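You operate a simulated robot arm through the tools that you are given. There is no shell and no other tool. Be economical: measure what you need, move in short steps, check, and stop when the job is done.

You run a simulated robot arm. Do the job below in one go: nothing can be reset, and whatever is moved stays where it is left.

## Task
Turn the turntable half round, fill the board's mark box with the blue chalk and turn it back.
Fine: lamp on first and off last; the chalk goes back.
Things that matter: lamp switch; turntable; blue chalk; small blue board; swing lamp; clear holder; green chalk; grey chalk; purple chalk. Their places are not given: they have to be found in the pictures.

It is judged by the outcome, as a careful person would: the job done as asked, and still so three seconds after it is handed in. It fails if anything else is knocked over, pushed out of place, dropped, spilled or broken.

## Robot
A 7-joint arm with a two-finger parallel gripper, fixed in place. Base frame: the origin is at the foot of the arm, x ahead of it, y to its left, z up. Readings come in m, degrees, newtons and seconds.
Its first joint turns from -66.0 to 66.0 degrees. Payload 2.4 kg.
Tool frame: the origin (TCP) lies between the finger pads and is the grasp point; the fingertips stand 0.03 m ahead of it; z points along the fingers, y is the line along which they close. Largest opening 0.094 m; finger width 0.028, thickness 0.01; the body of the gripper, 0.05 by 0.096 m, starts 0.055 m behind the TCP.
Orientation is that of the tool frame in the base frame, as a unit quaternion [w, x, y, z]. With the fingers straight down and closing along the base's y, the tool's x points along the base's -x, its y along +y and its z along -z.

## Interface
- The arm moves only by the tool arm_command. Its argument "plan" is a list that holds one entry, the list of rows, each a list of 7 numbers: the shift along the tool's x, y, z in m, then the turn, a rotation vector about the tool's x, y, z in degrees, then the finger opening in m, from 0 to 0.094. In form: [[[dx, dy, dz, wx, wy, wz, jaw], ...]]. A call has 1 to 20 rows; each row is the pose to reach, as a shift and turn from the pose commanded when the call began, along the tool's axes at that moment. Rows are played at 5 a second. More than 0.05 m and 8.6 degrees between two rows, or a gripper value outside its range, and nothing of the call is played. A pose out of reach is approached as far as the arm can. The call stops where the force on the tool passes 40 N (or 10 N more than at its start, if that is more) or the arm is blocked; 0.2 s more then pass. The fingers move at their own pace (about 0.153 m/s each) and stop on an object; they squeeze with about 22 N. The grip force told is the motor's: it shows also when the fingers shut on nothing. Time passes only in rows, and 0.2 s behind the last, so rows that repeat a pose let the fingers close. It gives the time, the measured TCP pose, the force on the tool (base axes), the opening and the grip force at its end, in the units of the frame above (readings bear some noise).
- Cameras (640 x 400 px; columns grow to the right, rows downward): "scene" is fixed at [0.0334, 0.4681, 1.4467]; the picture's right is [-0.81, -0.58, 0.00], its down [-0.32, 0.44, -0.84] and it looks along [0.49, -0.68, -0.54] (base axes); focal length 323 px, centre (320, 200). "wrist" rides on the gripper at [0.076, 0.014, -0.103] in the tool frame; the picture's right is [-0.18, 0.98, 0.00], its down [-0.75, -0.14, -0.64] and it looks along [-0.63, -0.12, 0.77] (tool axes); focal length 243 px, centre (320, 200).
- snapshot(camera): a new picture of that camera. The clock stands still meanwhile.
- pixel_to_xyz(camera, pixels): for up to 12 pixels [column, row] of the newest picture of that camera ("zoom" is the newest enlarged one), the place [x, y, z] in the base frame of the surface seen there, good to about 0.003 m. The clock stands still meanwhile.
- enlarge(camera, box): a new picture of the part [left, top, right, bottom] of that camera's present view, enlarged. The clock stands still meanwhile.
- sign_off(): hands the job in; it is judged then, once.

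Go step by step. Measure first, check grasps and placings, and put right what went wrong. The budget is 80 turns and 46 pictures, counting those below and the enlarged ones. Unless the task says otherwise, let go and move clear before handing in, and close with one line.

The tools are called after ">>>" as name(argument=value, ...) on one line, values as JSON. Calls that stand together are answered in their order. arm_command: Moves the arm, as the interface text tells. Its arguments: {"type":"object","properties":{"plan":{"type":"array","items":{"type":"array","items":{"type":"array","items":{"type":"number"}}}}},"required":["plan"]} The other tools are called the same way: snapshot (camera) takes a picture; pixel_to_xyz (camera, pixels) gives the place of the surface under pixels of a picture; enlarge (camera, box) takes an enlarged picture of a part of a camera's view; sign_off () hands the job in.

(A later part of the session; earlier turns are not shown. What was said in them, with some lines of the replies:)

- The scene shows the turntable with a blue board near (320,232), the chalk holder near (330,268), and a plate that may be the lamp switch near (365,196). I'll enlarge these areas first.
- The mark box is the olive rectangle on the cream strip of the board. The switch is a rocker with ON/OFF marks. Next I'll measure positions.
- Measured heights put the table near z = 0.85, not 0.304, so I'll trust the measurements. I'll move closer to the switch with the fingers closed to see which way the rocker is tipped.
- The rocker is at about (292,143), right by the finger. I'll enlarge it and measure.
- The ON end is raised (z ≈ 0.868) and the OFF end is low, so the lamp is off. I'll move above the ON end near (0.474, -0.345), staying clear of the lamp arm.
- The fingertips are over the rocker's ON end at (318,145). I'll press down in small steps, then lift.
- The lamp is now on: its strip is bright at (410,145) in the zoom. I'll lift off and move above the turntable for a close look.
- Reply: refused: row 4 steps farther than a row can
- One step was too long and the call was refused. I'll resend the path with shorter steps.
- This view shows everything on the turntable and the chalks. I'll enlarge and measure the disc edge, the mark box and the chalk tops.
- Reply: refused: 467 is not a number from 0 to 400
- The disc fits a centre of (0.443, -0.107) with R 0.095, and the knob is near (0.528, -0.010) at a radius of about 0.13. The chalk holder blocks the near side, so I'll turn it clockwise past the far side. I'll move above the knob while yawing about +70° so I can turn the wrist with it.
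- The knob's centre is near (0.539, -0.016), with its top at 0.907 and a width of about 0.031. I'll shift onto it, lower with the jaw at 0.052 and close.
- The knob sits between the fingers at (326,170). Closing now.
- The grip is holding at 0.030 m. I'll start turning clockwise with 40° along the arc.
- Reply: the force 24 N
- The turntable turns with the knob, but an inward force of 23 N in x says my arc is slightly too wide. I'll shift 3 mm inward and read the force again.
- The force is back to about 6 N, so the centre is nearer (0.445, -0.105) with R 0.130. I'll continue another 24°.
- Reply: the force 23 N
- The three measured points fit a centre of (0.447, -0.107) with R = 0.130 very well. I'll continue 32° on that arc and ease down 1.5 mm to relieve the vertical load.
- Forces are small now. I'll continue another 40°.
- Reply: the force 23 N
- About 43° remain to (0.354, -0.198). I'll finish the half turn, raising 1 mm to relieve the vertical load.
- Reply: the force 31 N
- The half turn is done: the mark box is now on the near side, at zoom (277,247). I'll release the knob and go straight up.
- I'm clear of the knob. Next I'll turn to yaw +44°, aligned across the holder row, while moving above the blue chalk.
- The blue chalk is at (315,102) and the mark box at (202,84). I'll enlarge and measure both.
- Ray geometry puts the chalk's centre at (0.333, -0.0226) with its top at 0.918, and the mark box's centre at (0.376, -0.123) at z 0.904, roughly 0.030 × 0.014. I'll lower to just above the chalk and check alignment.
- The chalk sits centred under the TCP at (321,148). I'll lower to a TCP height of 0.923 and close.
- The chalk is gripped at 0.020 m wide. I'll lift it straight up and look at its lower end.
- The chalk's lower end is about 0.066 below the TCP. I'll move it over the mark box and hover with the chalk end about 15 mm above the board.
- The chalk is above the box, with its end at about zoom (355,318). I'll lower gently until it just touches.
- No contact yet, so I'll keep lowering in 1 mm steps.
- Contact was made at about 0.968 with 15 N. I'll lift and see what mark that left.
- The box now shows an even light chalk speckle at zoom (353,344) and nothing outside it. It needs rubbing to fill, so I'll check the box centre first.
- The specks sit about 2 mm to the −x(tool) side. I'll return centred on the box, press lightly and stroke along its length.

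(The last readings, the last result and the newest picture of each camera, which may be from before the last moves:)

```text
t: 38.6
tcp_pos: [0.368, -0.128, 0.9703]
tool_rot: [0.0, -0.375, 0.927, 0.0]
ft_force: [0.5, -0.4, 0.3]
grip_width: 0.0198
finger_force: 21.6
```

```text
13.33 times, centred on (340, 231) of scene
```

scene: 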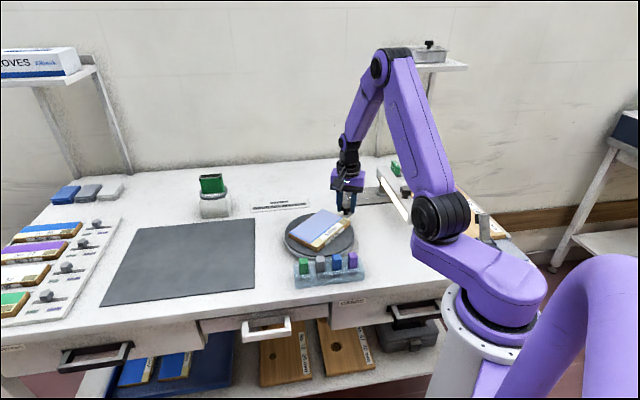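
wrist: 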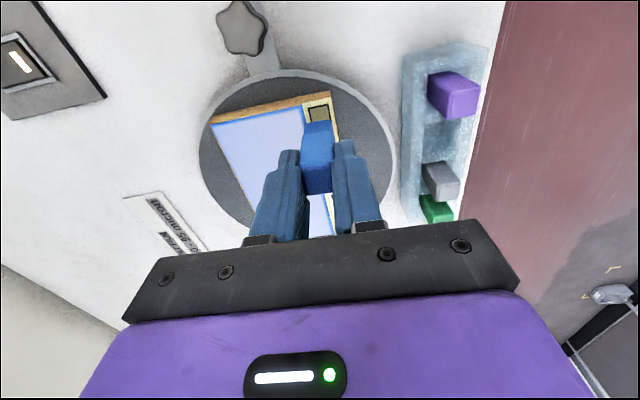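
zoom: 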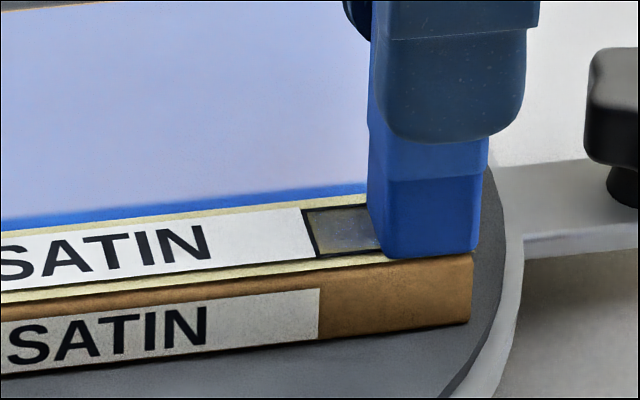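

It's hovering about 2 mm above the board with no contact force. I'll lower 2.2 mm and repeat the strokes.

>>> arm_command(plan=[[[0, 0, 0.0012, 0, 0, 0, 0.01], [0, 0, 0.0022, 0, 0, 0, 0.01], [-0.003, 0, 0.0022, 0, 0, 0, 0.01], [-0.006, 0, 0.0022, 0, 0, 0, 0.01], [-0.009, 0, 0.0022, 0, 0, 0, 0.01], [-0.012, 0, 0.0022, 0, 0, 0, 0.01], [-0.015, 0, 0.0022, 0, 0, 0, 0.01], [-0.012, 0, 0.0022, 0, 0, 0, 0.01], [-0.009, 0, 0.0022, 0, 0, 0, 0.01], [-0.006, 0, 0.0022, 0, 0, 0, 0.01], [-0.003, 0, 0.0022, 0, 0, 0, 0.01], [0, 0, 0.0022, 0, 0, 0, 0.01], [-0.003, 0, 0.0022, 0, 0, 0, 0.01], [-0.006, 0, 0.0022, 0, 0, 0, 0.01], [-0.009, 0, 0.0022, 0, 0, 0, 0.01], [-0.012, 0, 0.0022, 0, 0, 0, 0.01], [-0.015, 0, 0.0022, 0, 0, 0, 0.01], [-0.015, 0, 0.0022, 0, 0, 0, 0.01]]])

>>> enlarge(camera="scene", box=[316, 216, 364, 246])

```text
t: 39.4
tcp_pos: [0.3701, -0.1286, 0.9692]
tool_rot: [0.001, -0.374, 0.927, 0.0]
ft_force: [-4.7, 0.5, 15.6]
grip_width: 0.02
finger_force: 22.0
stopped in row 3: the force on the tool passed its limit (the readings are from after the stop); the commanded pose is now the measured one
```

```text
13.33 times, centred on (340, 231) of scene
```

zoom: 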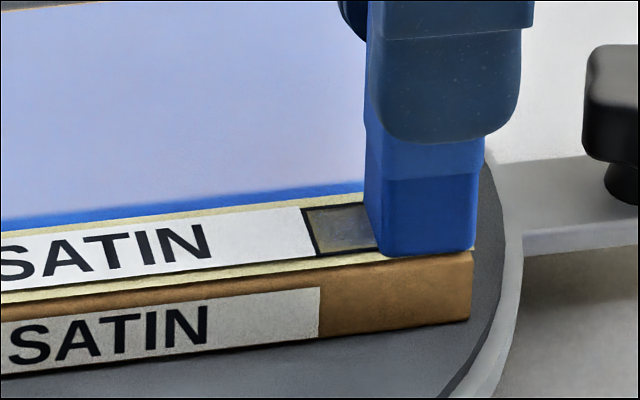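

It stopped on force, and the arm is now resting on the surface at 15 N. I'll ease off 0.4 mm and stroke gently from here.

>>> arm_command(plan=[[[0, 0, -0.0004, 0, 0, 0, 0.01], [-0.002, 0, -0.0004, 0, 0, 0, 0.01], [-0.004, 0, -0.0004, 0, 0, 0, 0.01], [-0.006, 0, -0.0004, 0, 0, 0, 0.01], [-0.008, 0, -0.0004, 0, 0, 0, 0.01], [-0.01, 0, -0.0004, 0, 0, 0, 0.01], [-0.012, 0, -0.0004, 0, 0, 0, 0.01], [-0.012, 0, -0.0004, 0, 0, 0, 0.01]]])

>>> enlarge(camera="scene", box=[316, 216, 364, 246])

```text
t: 41.2
tcp_pos: [0.378, -0.1189, 0.9686]
tool_rot: [0.001, -0.374, 0.928, 0.001]
ft_force: [-1.0, 0.0, 3.1]
grip_width: 0.0198
finger_force: 22.3
```

```text
13.33 times, centred on (340, 231) of scene
```

zoom: 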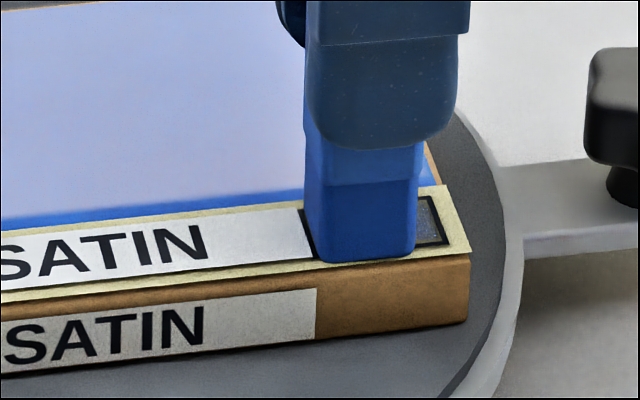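

Contact is about 3 N and the right end at zoom (430,220) already looks bluer. I'll do more strokes over the full length, varying sideways slightly.

>>> arm_command(plan=[[[0.0, 0.001, 0.0002, 0, 0, 0, 0.01], [0.003, 0.002, 0.0002, 0, 0, 0, 0.01], [0.006, 0.002, 0.0002, 0, 0, 0, 0.01], [0.009, 0.002, 0.0002, 0, 0, 0, 0.01], [0.012, 0.002, 0.0002, 0, 0, 0, 0.01], [0.015, 0.002, 0.0002, 0, 0, 0, 0.01], [0.016, 0.0, 0.0002, 0, 0, 0, 0.01], [0.013, -0.001, 0.0002, 0, 0, 0, 0.01], [0.01, -0.001, 0.0002, 0, 0, 0, 0.01], [0.007, -0.001, 0.0002, 0, 0, 0, 0.01], [0.004, -0.001, 0.0002, 0, 0, 0, 0.01], [0.001, -0.001, 0.0002, 0, 0, 0, 0.01], [-0.001, 0.001, 0.0002, 0, 0, 0, 0.01], [0.002, 0.001, 0.0002, 0, 0, 0, 0.01], [0.005, 0.001, 0.0002, 0, 0, 0, 0.01], [0.008, 0.001, 0.0002, 0, 0, 0, 0.01], [0.011, 0.001, 0.0002, 0, 0, 0, 0.01], [0.014, 0.001, 0.0002, 0, 0, 0, 0.01], [0.016, 0.001, 0.0002, 0, 0, 0, 0.01], [0.016, 0.001, 0.0002, 0, 0, 0, 0.01]]])

```text
t: 43.2
tcp_pos: [0.368, -0.1281, 0.9685]
tool_rot: [-0.002, -0.373, 0.928, 0.002]
ft_force: [-4.4, 0.5, 15.4]
grip_width: 0.0199
finger_force: 22.0
stopped in row 10: the force on the tool passed its limit (the readings are from after the stop); the commanded pose is now the measured one
```

Force builds up at this end. I'll ease off 0.7 mm here, taper the depth along the stroke, and continue.

>>> arm_command(plan=[[[0, 0, -0.0007, 0, 0, 0, 0.01], [-0.003, 0.001, -0.0006, 0, 0, 0, 0.01], [-0.006, 0.001, -0.0005, 0, 0, 0, 0.01], [-0.009, 0.001, -0.0004, 0, 0, 0, 0.01], [-0.012, 0.001, -0.0003, 0, 0, 0, 0.01], [-0.015, 0.001, -0.0002, 0, 0, 0, 0.01], [-0.012, 0, -0.0004, 0, 0, 0, 0.01], [-0.009, 0, -0.0005, 0, 0, 0, 0.01], [-0.006, 0, -0.0006, 0, 0, 0, 0.01], [-0.003, 0, -0.0007, 0, 0, 0, 0.01], [0, 0, -0.0007, 0, 0, 0, 0.01], [-0.003, 0, -0.0006, 0, 0, 0, 0.01], [-0.006, 0, -0.0005, 0, 0, 0, 0.01], [-0.009, 0, -0.0004, 0, 0, 0, 0.01], [-0.012, 0, -0.0003, 0, 0, 0, 0.01], [-0.014, 0, -0.0002, 0, 0, 0, 0.01], [-0.014, 0, -0.0002, 0, 0, 0, 0.01]]])

>>> enlarge(camera="scene", box=[316, 216, 364, 246])

```text
t: 46.8
tcp_pos: [0.3785, -0.1192, 0.9668]
tool_rot: [-0.001, -0.372, 0.928, 0.001]
ft_force: [-8.0, -6.6, 36.5]
grip_width: 0.0198
finger_force: 21.8
```

```text
13.33 times, centred on (340, 231) of scene
```

zoom: 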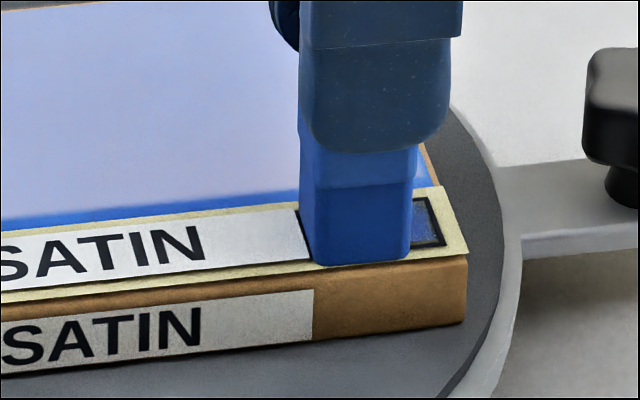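

The right end is solidly blue now, but the force is 36 N. I'll lift off and inspect the whole box.

>>> arm_command(plan=[[[0, 0, -0.01, 0, 0, 0, 0.01], [0, 0, -0.035, 0, 0, 0, 0.01], [0.025, 0, -0.055, 0, 0, 0, 0.01], [0.055, 0, -0.055, 0, 0, 0, 0.01], [0.055, 0, -0.055, 0, 0, 0, 0.01]]])

>>> enlarge(camera="scene", box=[316, 216, 364, 246])

```text
t: 48.0
tcp_pos: [0.339, -0.1571, 1.0232]
tool_rot: [-0.002, -0.372, 0.928, 0.002]
ft_force: [0.2, -0.1, -1.5]
grip_width: 0.0198
finger_force: 21.9
```

```text
13.33 times, centred on (340, 231) of scene
```

zoom: 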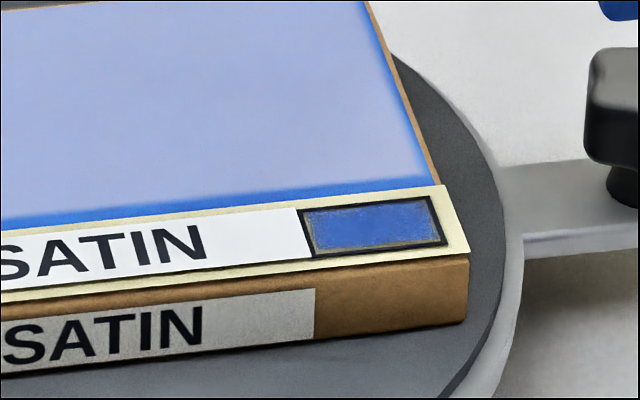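

The box is filled apart from thin olive strips along the near edge, at zoom (380,248), and at the rim. I'll make one more gentle pass biased to the near side, and check the force on the way down.

>>> arm_command(plan=[[[-0.025, 0.0025, 0, 0, 0, 0, 0.01], [-0.051, 0.0025, 0, 0, 0, 0, 0.01], [-0.051, 0.0025, 0.03, 0, 0, 0, 0.01], [-0.051, 0.0025, 0.048, 0, 0, 0, 0.01], [-0.051, 0.0025, 0.052, 0, 0, 0, 0.01], [-0.051, 0.0025, 0.0535, 0, 0, 0, 0.01], [-0.051, 0.0025, 0.0535, 0, 0, 0, 0.01]]])

```text
t: 49.6
tcp_pos: [0.3742, -0.1198, 0.9691]
tool_rot: [-0.002, -0.372, 0.928, 0.002]
ft_force: [0.5, -0.4, -0.1]
grip_width: 0.0197
finger_force: 21.2
```

>>> arm_command(plan=[[[0, 0, 0.0006, 0, 0, 0, 0.01], [0, 0, 0.001, 0, 0, 0, 0.01], [0.003, 0, 0.001, 0, 0, 0, 0.01], [0.006, 0, 0.001, 0, 0, 0, 0.01], [0.0085, 0, 0.001, 0, 0, 0, 0.01], [0.0085, 0, 0.001, 0, 0, 0, 0.01]]])

```text
t: 51.0
tcp_pos: [0.3678, -0.1266, 0.9684]
tool_rot: [-0.002, -0.372, 0.928, 0.001]
ft_force: [0.9, 1.4, 4.9]
grip_width: 0.0198
finger_force: 22.1
```

Contact is at 5 N. I'll stroke along the near side to the other end and back along the far side.

>>> arm_command(plan=[[[-0.003, 0, 0.0002, 0, 0, 0, 0.01], [-0.006, 0, 0.0002, 0, 0, 0, 0.01], [-0.009, 0, 0.0003, 0, 0, 0, 0.01], [-0.012, 0, 0.0003, 0, 0, 0, 0.01], [-0.015, 0, 0.0003, 0, 0, 0, 0.01], [-0.017, 0, 0.0003, 0, 0, 0, 0.01], [-0.017, -0.002, 0.0003, 0, 0, 0, 0.01], [-0.017, -0.0045, 0.0003, 0, 0, 0, 0.01], [-0.014, -0.0045, 0.0003, 0, 0, 0, 0.01], [-0.011, -0.0045, 0.0003, 0, 0, 0, 0.01], [-0.008, -0.0045, 0.0003, 0, 0, 0, 0.01], [-0.005, -0.0045, 0.0002, 0, 0, 0, 0.01], [-0.002, -0.0045, 0.0001, 0, 0, 0, 0.01], [0, -0.0045, 0.0, 0, 0, 0, 0.01], [0, -0.002, 0.0, 0, 0, 0, 0.01], [0, 0, 0.0, 0, 0, 0, 0.01], [-0.003, 0.0005, 0.0002, 0, 0, 0, 0.01], [-0.007, 0.0005, 0.0002, 0, 0, 0, 0.01], [-0.012, 0.0005, 0.0003, 0, 0, 0, 0.01], [-0.016, 0.0005, 0.0003, 0, 0, 0, 0.01]]])

```text
t: 55.2
tcp_pos: [0.3793, -0.1152, 0.9672]
tool_rot: [-0.003, -0.372, 0.928, 0.004]
ft_force: [-6.2, -4.8, 21.6]
grip_width: 0.0199
finger_force: 22.5
```

Good passes throughout, with 22 N at the end. I'll lift away and look.

>>> arm_command(plan=[[[0, 0, -0.01, 0, 0, 0, 0.01], [0, 0, -0.035, 0, 0, 0, 0.01], [0.025, 0, -0.055, 0, 0, 0, 0.01], [0.055, 0, -0.055, 0, 0, 0, 0.01], [0.055, 0, -0.055, 0, 0, 0, 0.01]]])

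>>> enlarge(camera="scene", box=[316, 216, 364, 246])

```text
t: 56.4
tcp_pos: [0.3384, -0.1512, 1.022]
tool_rot: [-0.003, -0.373, 0.928, 0.001]
ft_force: [0.1, 0.5, -1.0]
grip_width: 0.0197
finger_force: 22.1
```

```text
13.33 times, centred on (340, 231) of scene
```

zoom: 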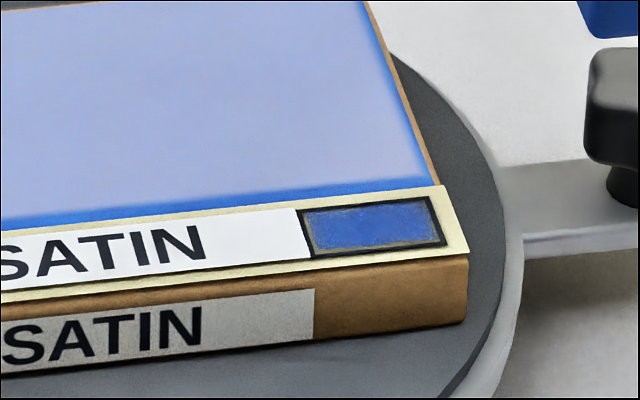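

The box is now evenly filled, and the picture is unchanged by the extra pass, so it's saturated. I'll carry the chalk back above its slot.

>>> arm_command(plan=[[[-0.021, 0.024, 0, 0, 0, 0, 0.01], [-0.043, 0.048, 0, 0, 0, 0, 0.01], [-0.064, 0.072, 0, 0, 0, -0.3, 0.01], [-0.0854, 0.0966, 0, 0, 0, -0.3, 0.01], [-0.0854, 0.0966, 0.025, 0, 0, -0.3, 0.01], [-0.0854, 0.0966, 0.05, 0, 0, -0.3, 0.01], [-0.0854, 0.0966, 0.05, 0, 0, -0.3, 0.01]]])

>>> enlarge(camera="scene", box=[290, 230, 370, 290])

```text
t: 58.0
tcp_pos: [0.3335, -0.0217, 0.9728]
tool_rot: [-0.003, -0.375, 0.927, 0.002]
ft_force: [-0.4, 0.2, -0.5]
grip_width: 0.0198
finger_force: 21.8
```

```text
6.67 times, centred on (330, 260) of scene
```

zoom: 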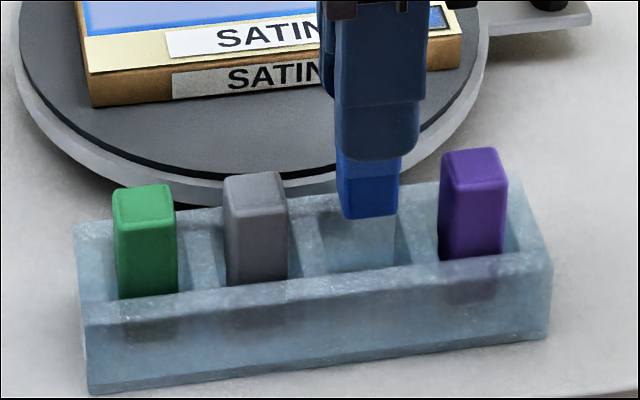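

The chalk is over its empty slot at zoom (362,240). I'll lower it slowly and watch the force.

>>> arm_command(plan=[[[0, 0, 0.01, 0, 0, 0, 0.01], [0, 0, 0.018, 0, 0, 0, 0.01], [0, 0, 0.025, 0, 0, 0, 0.01], [0, 0, 0.032, 0, 0, 0, 0.01], [0, 0, 0.039, 0, 0, 0, 0.01], [0, 0, 0.045, 0, 0, 0, 0.01], [0, 0, 0.048, 0, 0, 0, 0.01], [0, 0, 0.048, 0, 0, 0, 0.01]]])

```text
t: 59.8
tcp_pos: [0.3339, -0.0239, 0.9254]
tool_rot: [-0.003, -0.375, 0.927, 0.001]
ft_force: [-1.1, 0.7, -0.3]
grip_width: 0.0198
finger_force: 21.3
```

It slid in without resistance. I'll lower the last 1.5 mm, release and rise.

>>> arm_command(plan=[[[0, 0, 0.001, 0, 0, 0, 0.01], [0, 0, 0.0018, 0, 0, 0, 0.01], [0, 0, 0.0018, 0, 0, 0, 0.025], [0, 0, 0.0018, 0, 0, 0, 0.035], [0, 0, 0.0018, 0, 0, 0, 0.04], [0, 0, -0.02, 0, 0, 0, 0.04], [0, 0, -0.06, 0, 0, 0, 0.04], [0, 0, -0.1, 0, 0, 0, 0.04], [0, 0, -0.15, 0, 0, 0, 0.052], [0, 0, -0.15, 0, 0, 0, 0.052]]])

>>> enlarge(camera="scene", box=[260, 190, 380, 290])

```text
t: 62.0
tcp_pos: [0.3335, -0.0249, 1.0744]
tool_rot: [-0.002, -0.376, 0.927, 0.002]
ft_force: [-0.1, -0.3, 0.1]
grip_width: 0.052
finger_force: 0.0
```

```text
4.00 times, centred on (320, 240) of scene
```

zoom: 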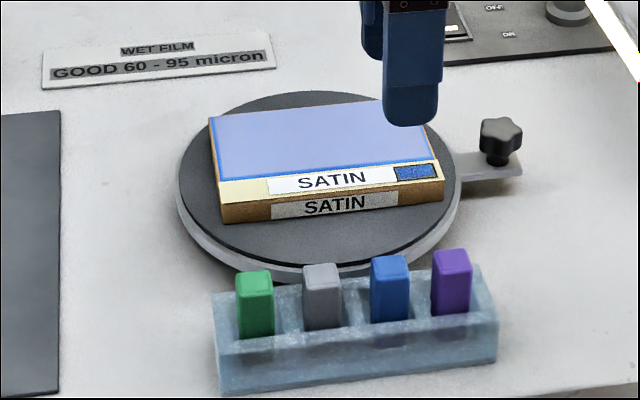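

The chalk is back in its slot and the box is blue. I'll locate the knob again from this picture.

>>> pixel_to_xyz(camera="zoom", pixels=[[502, 128], [500, 122], [502, 134], [484, 132], [520, 130], [500, 145], [480, 165]])

```text
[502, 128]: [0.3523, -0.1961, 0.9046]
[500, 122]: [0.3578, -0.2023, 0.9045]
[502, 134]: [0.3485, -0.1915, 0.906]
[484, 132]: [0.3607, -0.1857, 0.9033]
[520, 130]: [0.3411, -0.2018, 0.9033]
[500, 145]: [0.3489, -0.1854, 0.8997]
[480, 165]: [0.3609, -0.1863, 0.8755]
```

The knob's top centre is at (0.352, -0.196), the same as where I left it. I'll go back above it at the yaw used for release.

>>> arm_command(plan=[[[0.0056, -0.0073, 0, 0, 0, 8.03, 0.052], [0.0113, -0.0145, 0, 0, 0, 16.06, 0.052], [0.0169, -0.0218, 0, 0, 0, 24.09, 0.052], [0.0225, -0.0291, 0, 0, 0, 32.12, 0.052], [0.0282, -0.0363, 0, 0, 0, 40.15, 0.052], [0.0338, -0.0436, 0, 0, 0, 48.18, 0.052], [0.0394, -0.0508, 0, 0, 0, 56.21, 0.052], [0.0451, -0.0581, 0, 0, 0, 64.24, 0.052], [0.0507, -0.0654, 0, 0, 0, 72.27, 0.052], [0.0563, -0.0726, 0, 0, 0, 80.3, 0.052], [0.0619, -0.0799, 0, 0, 0, 88.33, 0.052], [0.0676, -0.0872, 0, 0, 0, 96.36, 0.052], [0.0732, -0.0944, 0, 0, 0, 104.39, 0.052], [0.0788, -0.1017, 0, 0, 0, 112.42, 0.052], [0.0845, -0.1089, 0, 0, 0, 120.45, 0.052], [0.0901, -0.1162, 0, 0, 0, 128.48, 0.052], [0.0957, -0.1235, 0, 0, 0, 136.51, 0.052], [0.1014, -0.1307, 0, 0, 0, 144.54, 0.052], [0.107, -0.138, 0, 0, 0, 152.5, 0.052], [0.107, -0.138, 0, 0, 0, 152.5, 0.052]]])

```text
t: 66.2
tcp_pos: [0.3547, -0.1987, 1.0739]
tool_rot: [-0.002, 0.812, 0.583, -0.002]
ft_force: [0.4, -0.4, -0.4]
grip_width: 0.0519
finger_force: 0.0
```

I'll correct by 2 mm, lower to the knob and close.

>>> arm_command(plan=[[[0.0009, -0.0019, 0.03, 0, 0, 0, 0.052], [0.0009, -0.0019, 0.07, 0, 0, 0, 0.052], [0.0009, -0.0019, 0.11, 0, 0, 0, 0.052], [0.0009, -0.0019, 0.135, 0, 0, 0, 0.052], [0.0009, -0.0019, 0.15, 0, 0, 0, 0.052], [0.0009, -0.0019, 0.16, 0, 0, 0, 0.052], [0.0009, -0.0019, 0.16, 0, 0, 0, 0.035], [0.0009, -0.0019, 0.16, 0, 0, 0, 0.02], [0.0009, -0.0019, 0.16, 0, 0, 0, 0.02]]])

```text
t: 68.2
tcp_pos: [0.3535, -0.1973, 0.9128]
tool_rot: [-0.001, 0.811, 0.585, -0.001]
ft_force: [10.0, -1.5, -13.2]
grip_width: 0.0297
finger_force: 44.7
```

The grip is on at 0.030 m. I'll reverse along the same arc, first 40°.

>>> arm_command(plan=[[[-0.0073, 0.0166, 0, 0, 0, -8, 0.02], [-0.0121, 0.0341, 0, 0, 0, -16, 0.02], [-0.0145, 0.0521, 0, 0, 0, -24, 0.02], [-0.0144, 0.0702, 0, 0, 0, -32, 0.02], [-0.0117, 0.0881, 0, 0, 0, -40, 0.02], [-0.0117, 0.0881, 0, 0, 0, -40, 0.02]]])

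```text
t: 69.6
tcp_pos: [0.4331, -0.2344, 0.9147]
tool_rot: [-0.002, 0.561, 0.828, -0.001]
ft_force: [-0.7, 2.5, 30.3]
grip_width: 0.0297
finger_force: 44.9
```

Radial forces are low, but the vertical load is 30 N. I'll raise 1.5 mm and repeat the same 40° arc; the shifts are identical in tool axes.

>>> arm_command(plan=[[[0, 0, -0.0015, 0, 0, 0, 0.02], [-0.0073, 0.0166, -0.0015, 0, 0, -8, 0.02], [-0.0121, 0.0341, -0.0015, 0, 0, -16, 0.02], [-0.0145, 0.0521, -0.0015, 0, 0, -24, 0.02], [-0.0144, 0.0702, -0.0015, 0, 0, -32, 0.02], [-0.0117, 0.0881, -0.0015, 0, 0, -40, 0.02], [-0.0117, 0.0881, -0.0015, 0, 0, -40, 0.02]]])

```text
t: 71.2
tcp_pos: [0.5181, -0.2125, 0.915]
tool_rot: [-0.003, 0.245, 0.97, -0.001]
ft_force: [6.1, -12.7, -25.0]
grip_width: 0.03
finger_force: 44.9
```

The forces have flipped, to −25 N vertical and 14 N outward. I'll lower 1 mm, widen by 1 mm and continue 40°.

>>> arm_command(plan=[[[-0.0009, -0.0005, 0.001, 0, 0, 0, 0.02], [-0.0082, 0.0163, 0.001, 0, 0, -8, 0.02], [-0.013, 0.034, 0.001, 0, 0, -16, 0.02], [-0.0155, 0.0521, 0.001, 0, 0, -24, 0.02], [-0.0154, 0.0703, 0.001, 0, 0, -32, 0.02], [-0.0127, 0.0883, 0.001, 0, 0, -40, 0.02], [-0.0127, 0.0883, 0.001, 0, 0, -40, 0.02]]])

```text
t: 72.8
tcp_pos: [0.5696, -0.141, 0.915]
tool_rot: [-0.001, -0.103, 0.995, 0.0]
ft_force: [-6.8, -0.7, 28.9]
grip_width: 0.0297
finger_force: 45.4
```

Nearly there. Raise 0.8 mm, trim the radius back and do another 40°.

>>> arm_command(plan=[[[0.0007, 0.0003, -0.0008, 0, 0, 0, 0.02], [-0.0066, 0.0168, -0.0008, 0, 0, -8, 0.02], [-0.0113, 0.0342, -0.0008, 0, 0, -16, 0.02], [-0.0137, 0.0521, -0.0008, 0, 0, -24, 0.02], [-0.0136, 0.0701, -0.0008, 0, 0, -32, 0.02], [-0.0109, 0.0879, -0.0008, 0, 0, -40, 0.02], [-0.0109, 0.0879, -0.0008, 0, 0, -40, 0.02]]])

```text
t: 74.4
tcp_pos: [0.5629, -0.0512, 0.9149]
tool_rot: [-0.002, -0.436, 0.9, 0.002]
ft_force: [-3.5, -4.3, 14.5]
grip_width: 0.0301
finger_force: 44.5
```

About 18° remain to the starting knob position (0.540, -0.016).

>>> arm_command(plan=[[[-0.0057, 0.0126, -0.0003, 0, 0, -6.1, 0.02], [-0.0101, 0.0257, -0.0003, 0, 0, -12.2, 0.02], [-0.0131, 0.0394, -0.0003, 0, 0, -18.3, 0.02], [-0.0131, 0.0394, -0.0003, 0, 0, -18.3, 0.02], [-0.0131, 0.0394, -0.0003, 0, 0, -18.3, 0.02]]])

```text
t: 75.6
tcp_pos: [0.5395, -0.0173, 0.9148]
tool_rot: [-0.004, -0.573, 0.82, 0.003]
ft_force: [-1.7, -1.6, -18.5]
grip_width: 0.0298
finger_force: 44.8
```

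The knob is back within 1 mm of its starting spot. I'll release and rise.

>>> arm_command(plan=[[[0, 0, 0, 0, 0, 0, 0.03], [0, 0, 0, 0, 0, 0, 0.045], [0, 0, 0, 0, 0, 0, 0.052], [0, 0, -0.02, 0, 0, 0, 0.052], [0, 0, -0.06, 0, 0, 0, 0.052], [0, 0, -0.1, 0, 0, 0, 0.052], [0, 0, -0.14, 0, 0, 0, 0.052], [0, 0, -0.14, 0, 0, 0, 0.052]]])

>>> snapshot(camera="scene")

```text
t: 77.4
tcp_pos: [0.5427, -0.0192, 1.057]
tool_rot: [-0.002, -0.572, 0.82, 0.002]
ft_force: [-0.3, -0.5, 0.4]
grip_width: 0.0521
finger_force: 0.1
```

```text
3 pictures are left
```

scene: 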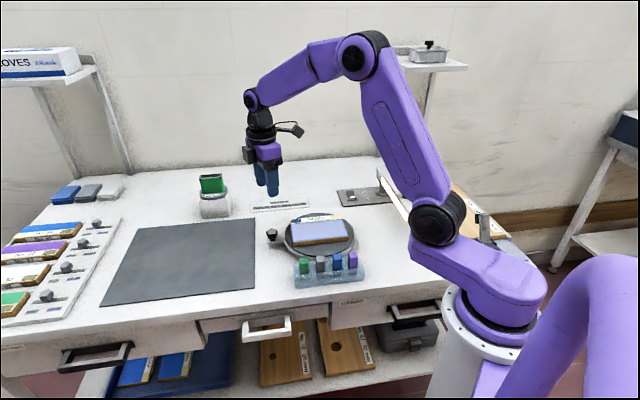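

The turntable is back, with the knob at (272,235) as at the start. Now I'll go to the switch with the fingers closed, yaw back to 0 and above the OFF end near (0.502, -0.371).

>>> arm_command(plan=[[[0.0345, -0.0082, 0, 0, 0, 7, 0.03], [0.0689, -0.0164, 0, 0, 0, 14, 0.0], [0.1034, -0.0247, 0, 0, 0, 21, 0], [0.1378, -0.0329, 0, 0, 0, 28, 0], [0.1723, -0.0411, 0, 0, 0, 35, 0], [0.2068, -0.0493, 0, 0, 0, 42, 0], [0.2412, -0.0575, 0, 0, 0, 49, 0], [0.2757, -0.0658, 0, 0, 0, 56, 0], [0.3101, -0.074, 0, 0, 0, 63, 0], [0.3446, -0.0822, 0, 0, 0, 69.9, 0], [0.3446, -0.0822, 0.04, 0, 0, 69.9, 0], [0.3446, -0.0822, 0.08, 0, 0, 69.9, 0], [0.3446, -0.0822, 0.11, 0, 0, 69.9, 0], [0.3446, -0.0822, 0.11, 0, 0, 69.9, 0]]])

>>> enlarge(camera="wrist", box=[200, 60, 440, 210])

```text
t: 80.4
tcp_pos: [0.5005, -0.3704, 0.9439]
tool_rot: [-0.003, 0.001, 1.0, 0.002]
ft_force: [-0.6, -0.1, -0.4]
grip_width: 0.0
finger_force: 22.4
```

```text
2.67 times, centred on (320, 135) of wrist
```

zoom: 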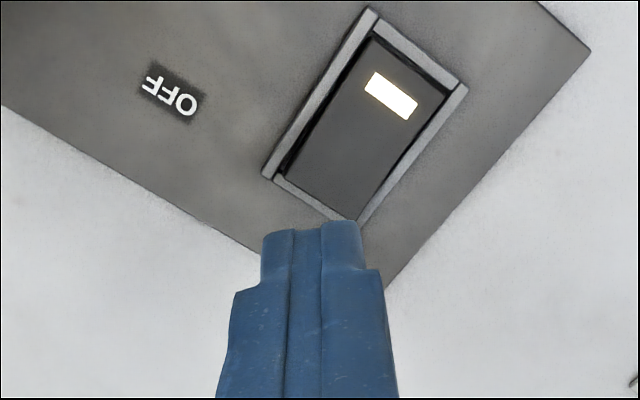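

>>> pixel_to_xyz(camera="zoom", pixels=[[290, 172], [350, 205], [325, 180], [320, 192], [340, 160], [370, 130], [405, 70], [370, 45], [440, 90], [314, 205]])

```text
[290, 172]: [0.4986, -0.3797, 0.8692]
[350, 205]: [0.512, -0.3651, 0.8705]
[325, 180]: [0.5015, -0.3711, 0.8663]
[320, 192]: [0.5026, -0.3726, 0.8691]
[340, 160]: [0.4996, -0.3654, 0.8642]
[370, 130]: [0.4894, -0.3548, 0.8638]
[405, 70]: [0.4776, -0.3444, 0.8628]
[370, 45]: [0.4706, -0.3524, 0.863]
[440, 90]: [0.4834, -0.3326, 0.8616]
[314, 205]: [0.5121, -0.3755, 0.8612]
```

The OFF end is raised (z ≈ 0.869 at (0.5026, -0.3726)), right under the fingers. I'll press it down and rise.

>>> arm_command(plan=[[[-0.002, -0.002, 0.02, 0, 0, 0, 0], [-0.002, -0.002, 0.036, 0, 0, 0, 0], [-0.002, -0.002, 0.042, 0, 0, 0, 0], [-0.002, -0.002, 0.046, 0, 0, 0, 0], [-0.002, -0.002, 0.049, 0, 0, 0, 0], [-0.002, -0.002, 0.0515, 0, 0, 0, 0], [-0.002, -0.002, 0.0515, 0, 0, 0, 0]]])

```text
t: 82.0
tcp_pos: [0.5019, -0.3724, 0.8945]
tool_rot: [-0.002, 0.001, 1.0, 0.0]
ft_force: [0.4, 1.8, 9.9]
grip_width: 0.0
finger_force: 21.6
```

It pressed with about 10 N, much like the ON press. I'll rise and move clear of the switch, then check the lamp.

>>> arm_command(plan=[[[0, 0, -0.03, 0, 0, 0, 0], [0, 0, -0.07, 0, 0, 0, 0], [0, 0, -0.11, 0, 0, 0, 0], [0, 0, -0.15, 0, 0, 0, 0], [0.02, 0.03, -0.18, 0, 0, 0, 0.02], [0.04, 0.06, -0.21, 0, 0, 0, 0.04], [0.06, 0.1, -0.23, 0, 0, 0, 0.06], [0.08, 0.14, -0.25, 0, 0, 0, 0.08], [0.1, 0.18, -0.27, 0, 0, 0, 0.09], [0.1, 0.21, -0.3, 0, 0, 0, 0.09], [0.1, 0.21, -0.3, 0, 0, 0, 0.09]]])

>>> enlarge(camera="scene", box=[240, 150, 432, 290])

```text
t: 84.4
tcp_pos: [0.4019, -0.1637, 1.1941]
tool_rot: [-0.004, 0.001, 1.0, 0.001]
ft_force: [0.2, 0.6, 0.1]
grip_width: 0.0901
finger_force: 0.1
```

```text
2.86 times, centred on (336, 220) of scene
```

zoom: 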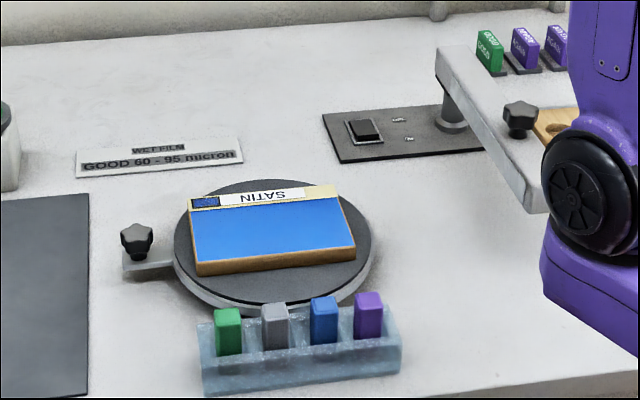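

The lamp is off, with no glow on its strip or at the switch (zoom (365,128)). The mark box is blue at (205,202), the turntable is back where it started, and the chalks all stand in the holder. I'm handing in.

>>> sign_off()

```text
The job is handed in.
```

The job is done and handed in: lamp on first, turntable turned half round, mark box filled with the blue chalk, chalk put back, turntable turned back, lamp off last. A faint unfilled rim remains just inside the box's border, which a second rubbing pass did not change.
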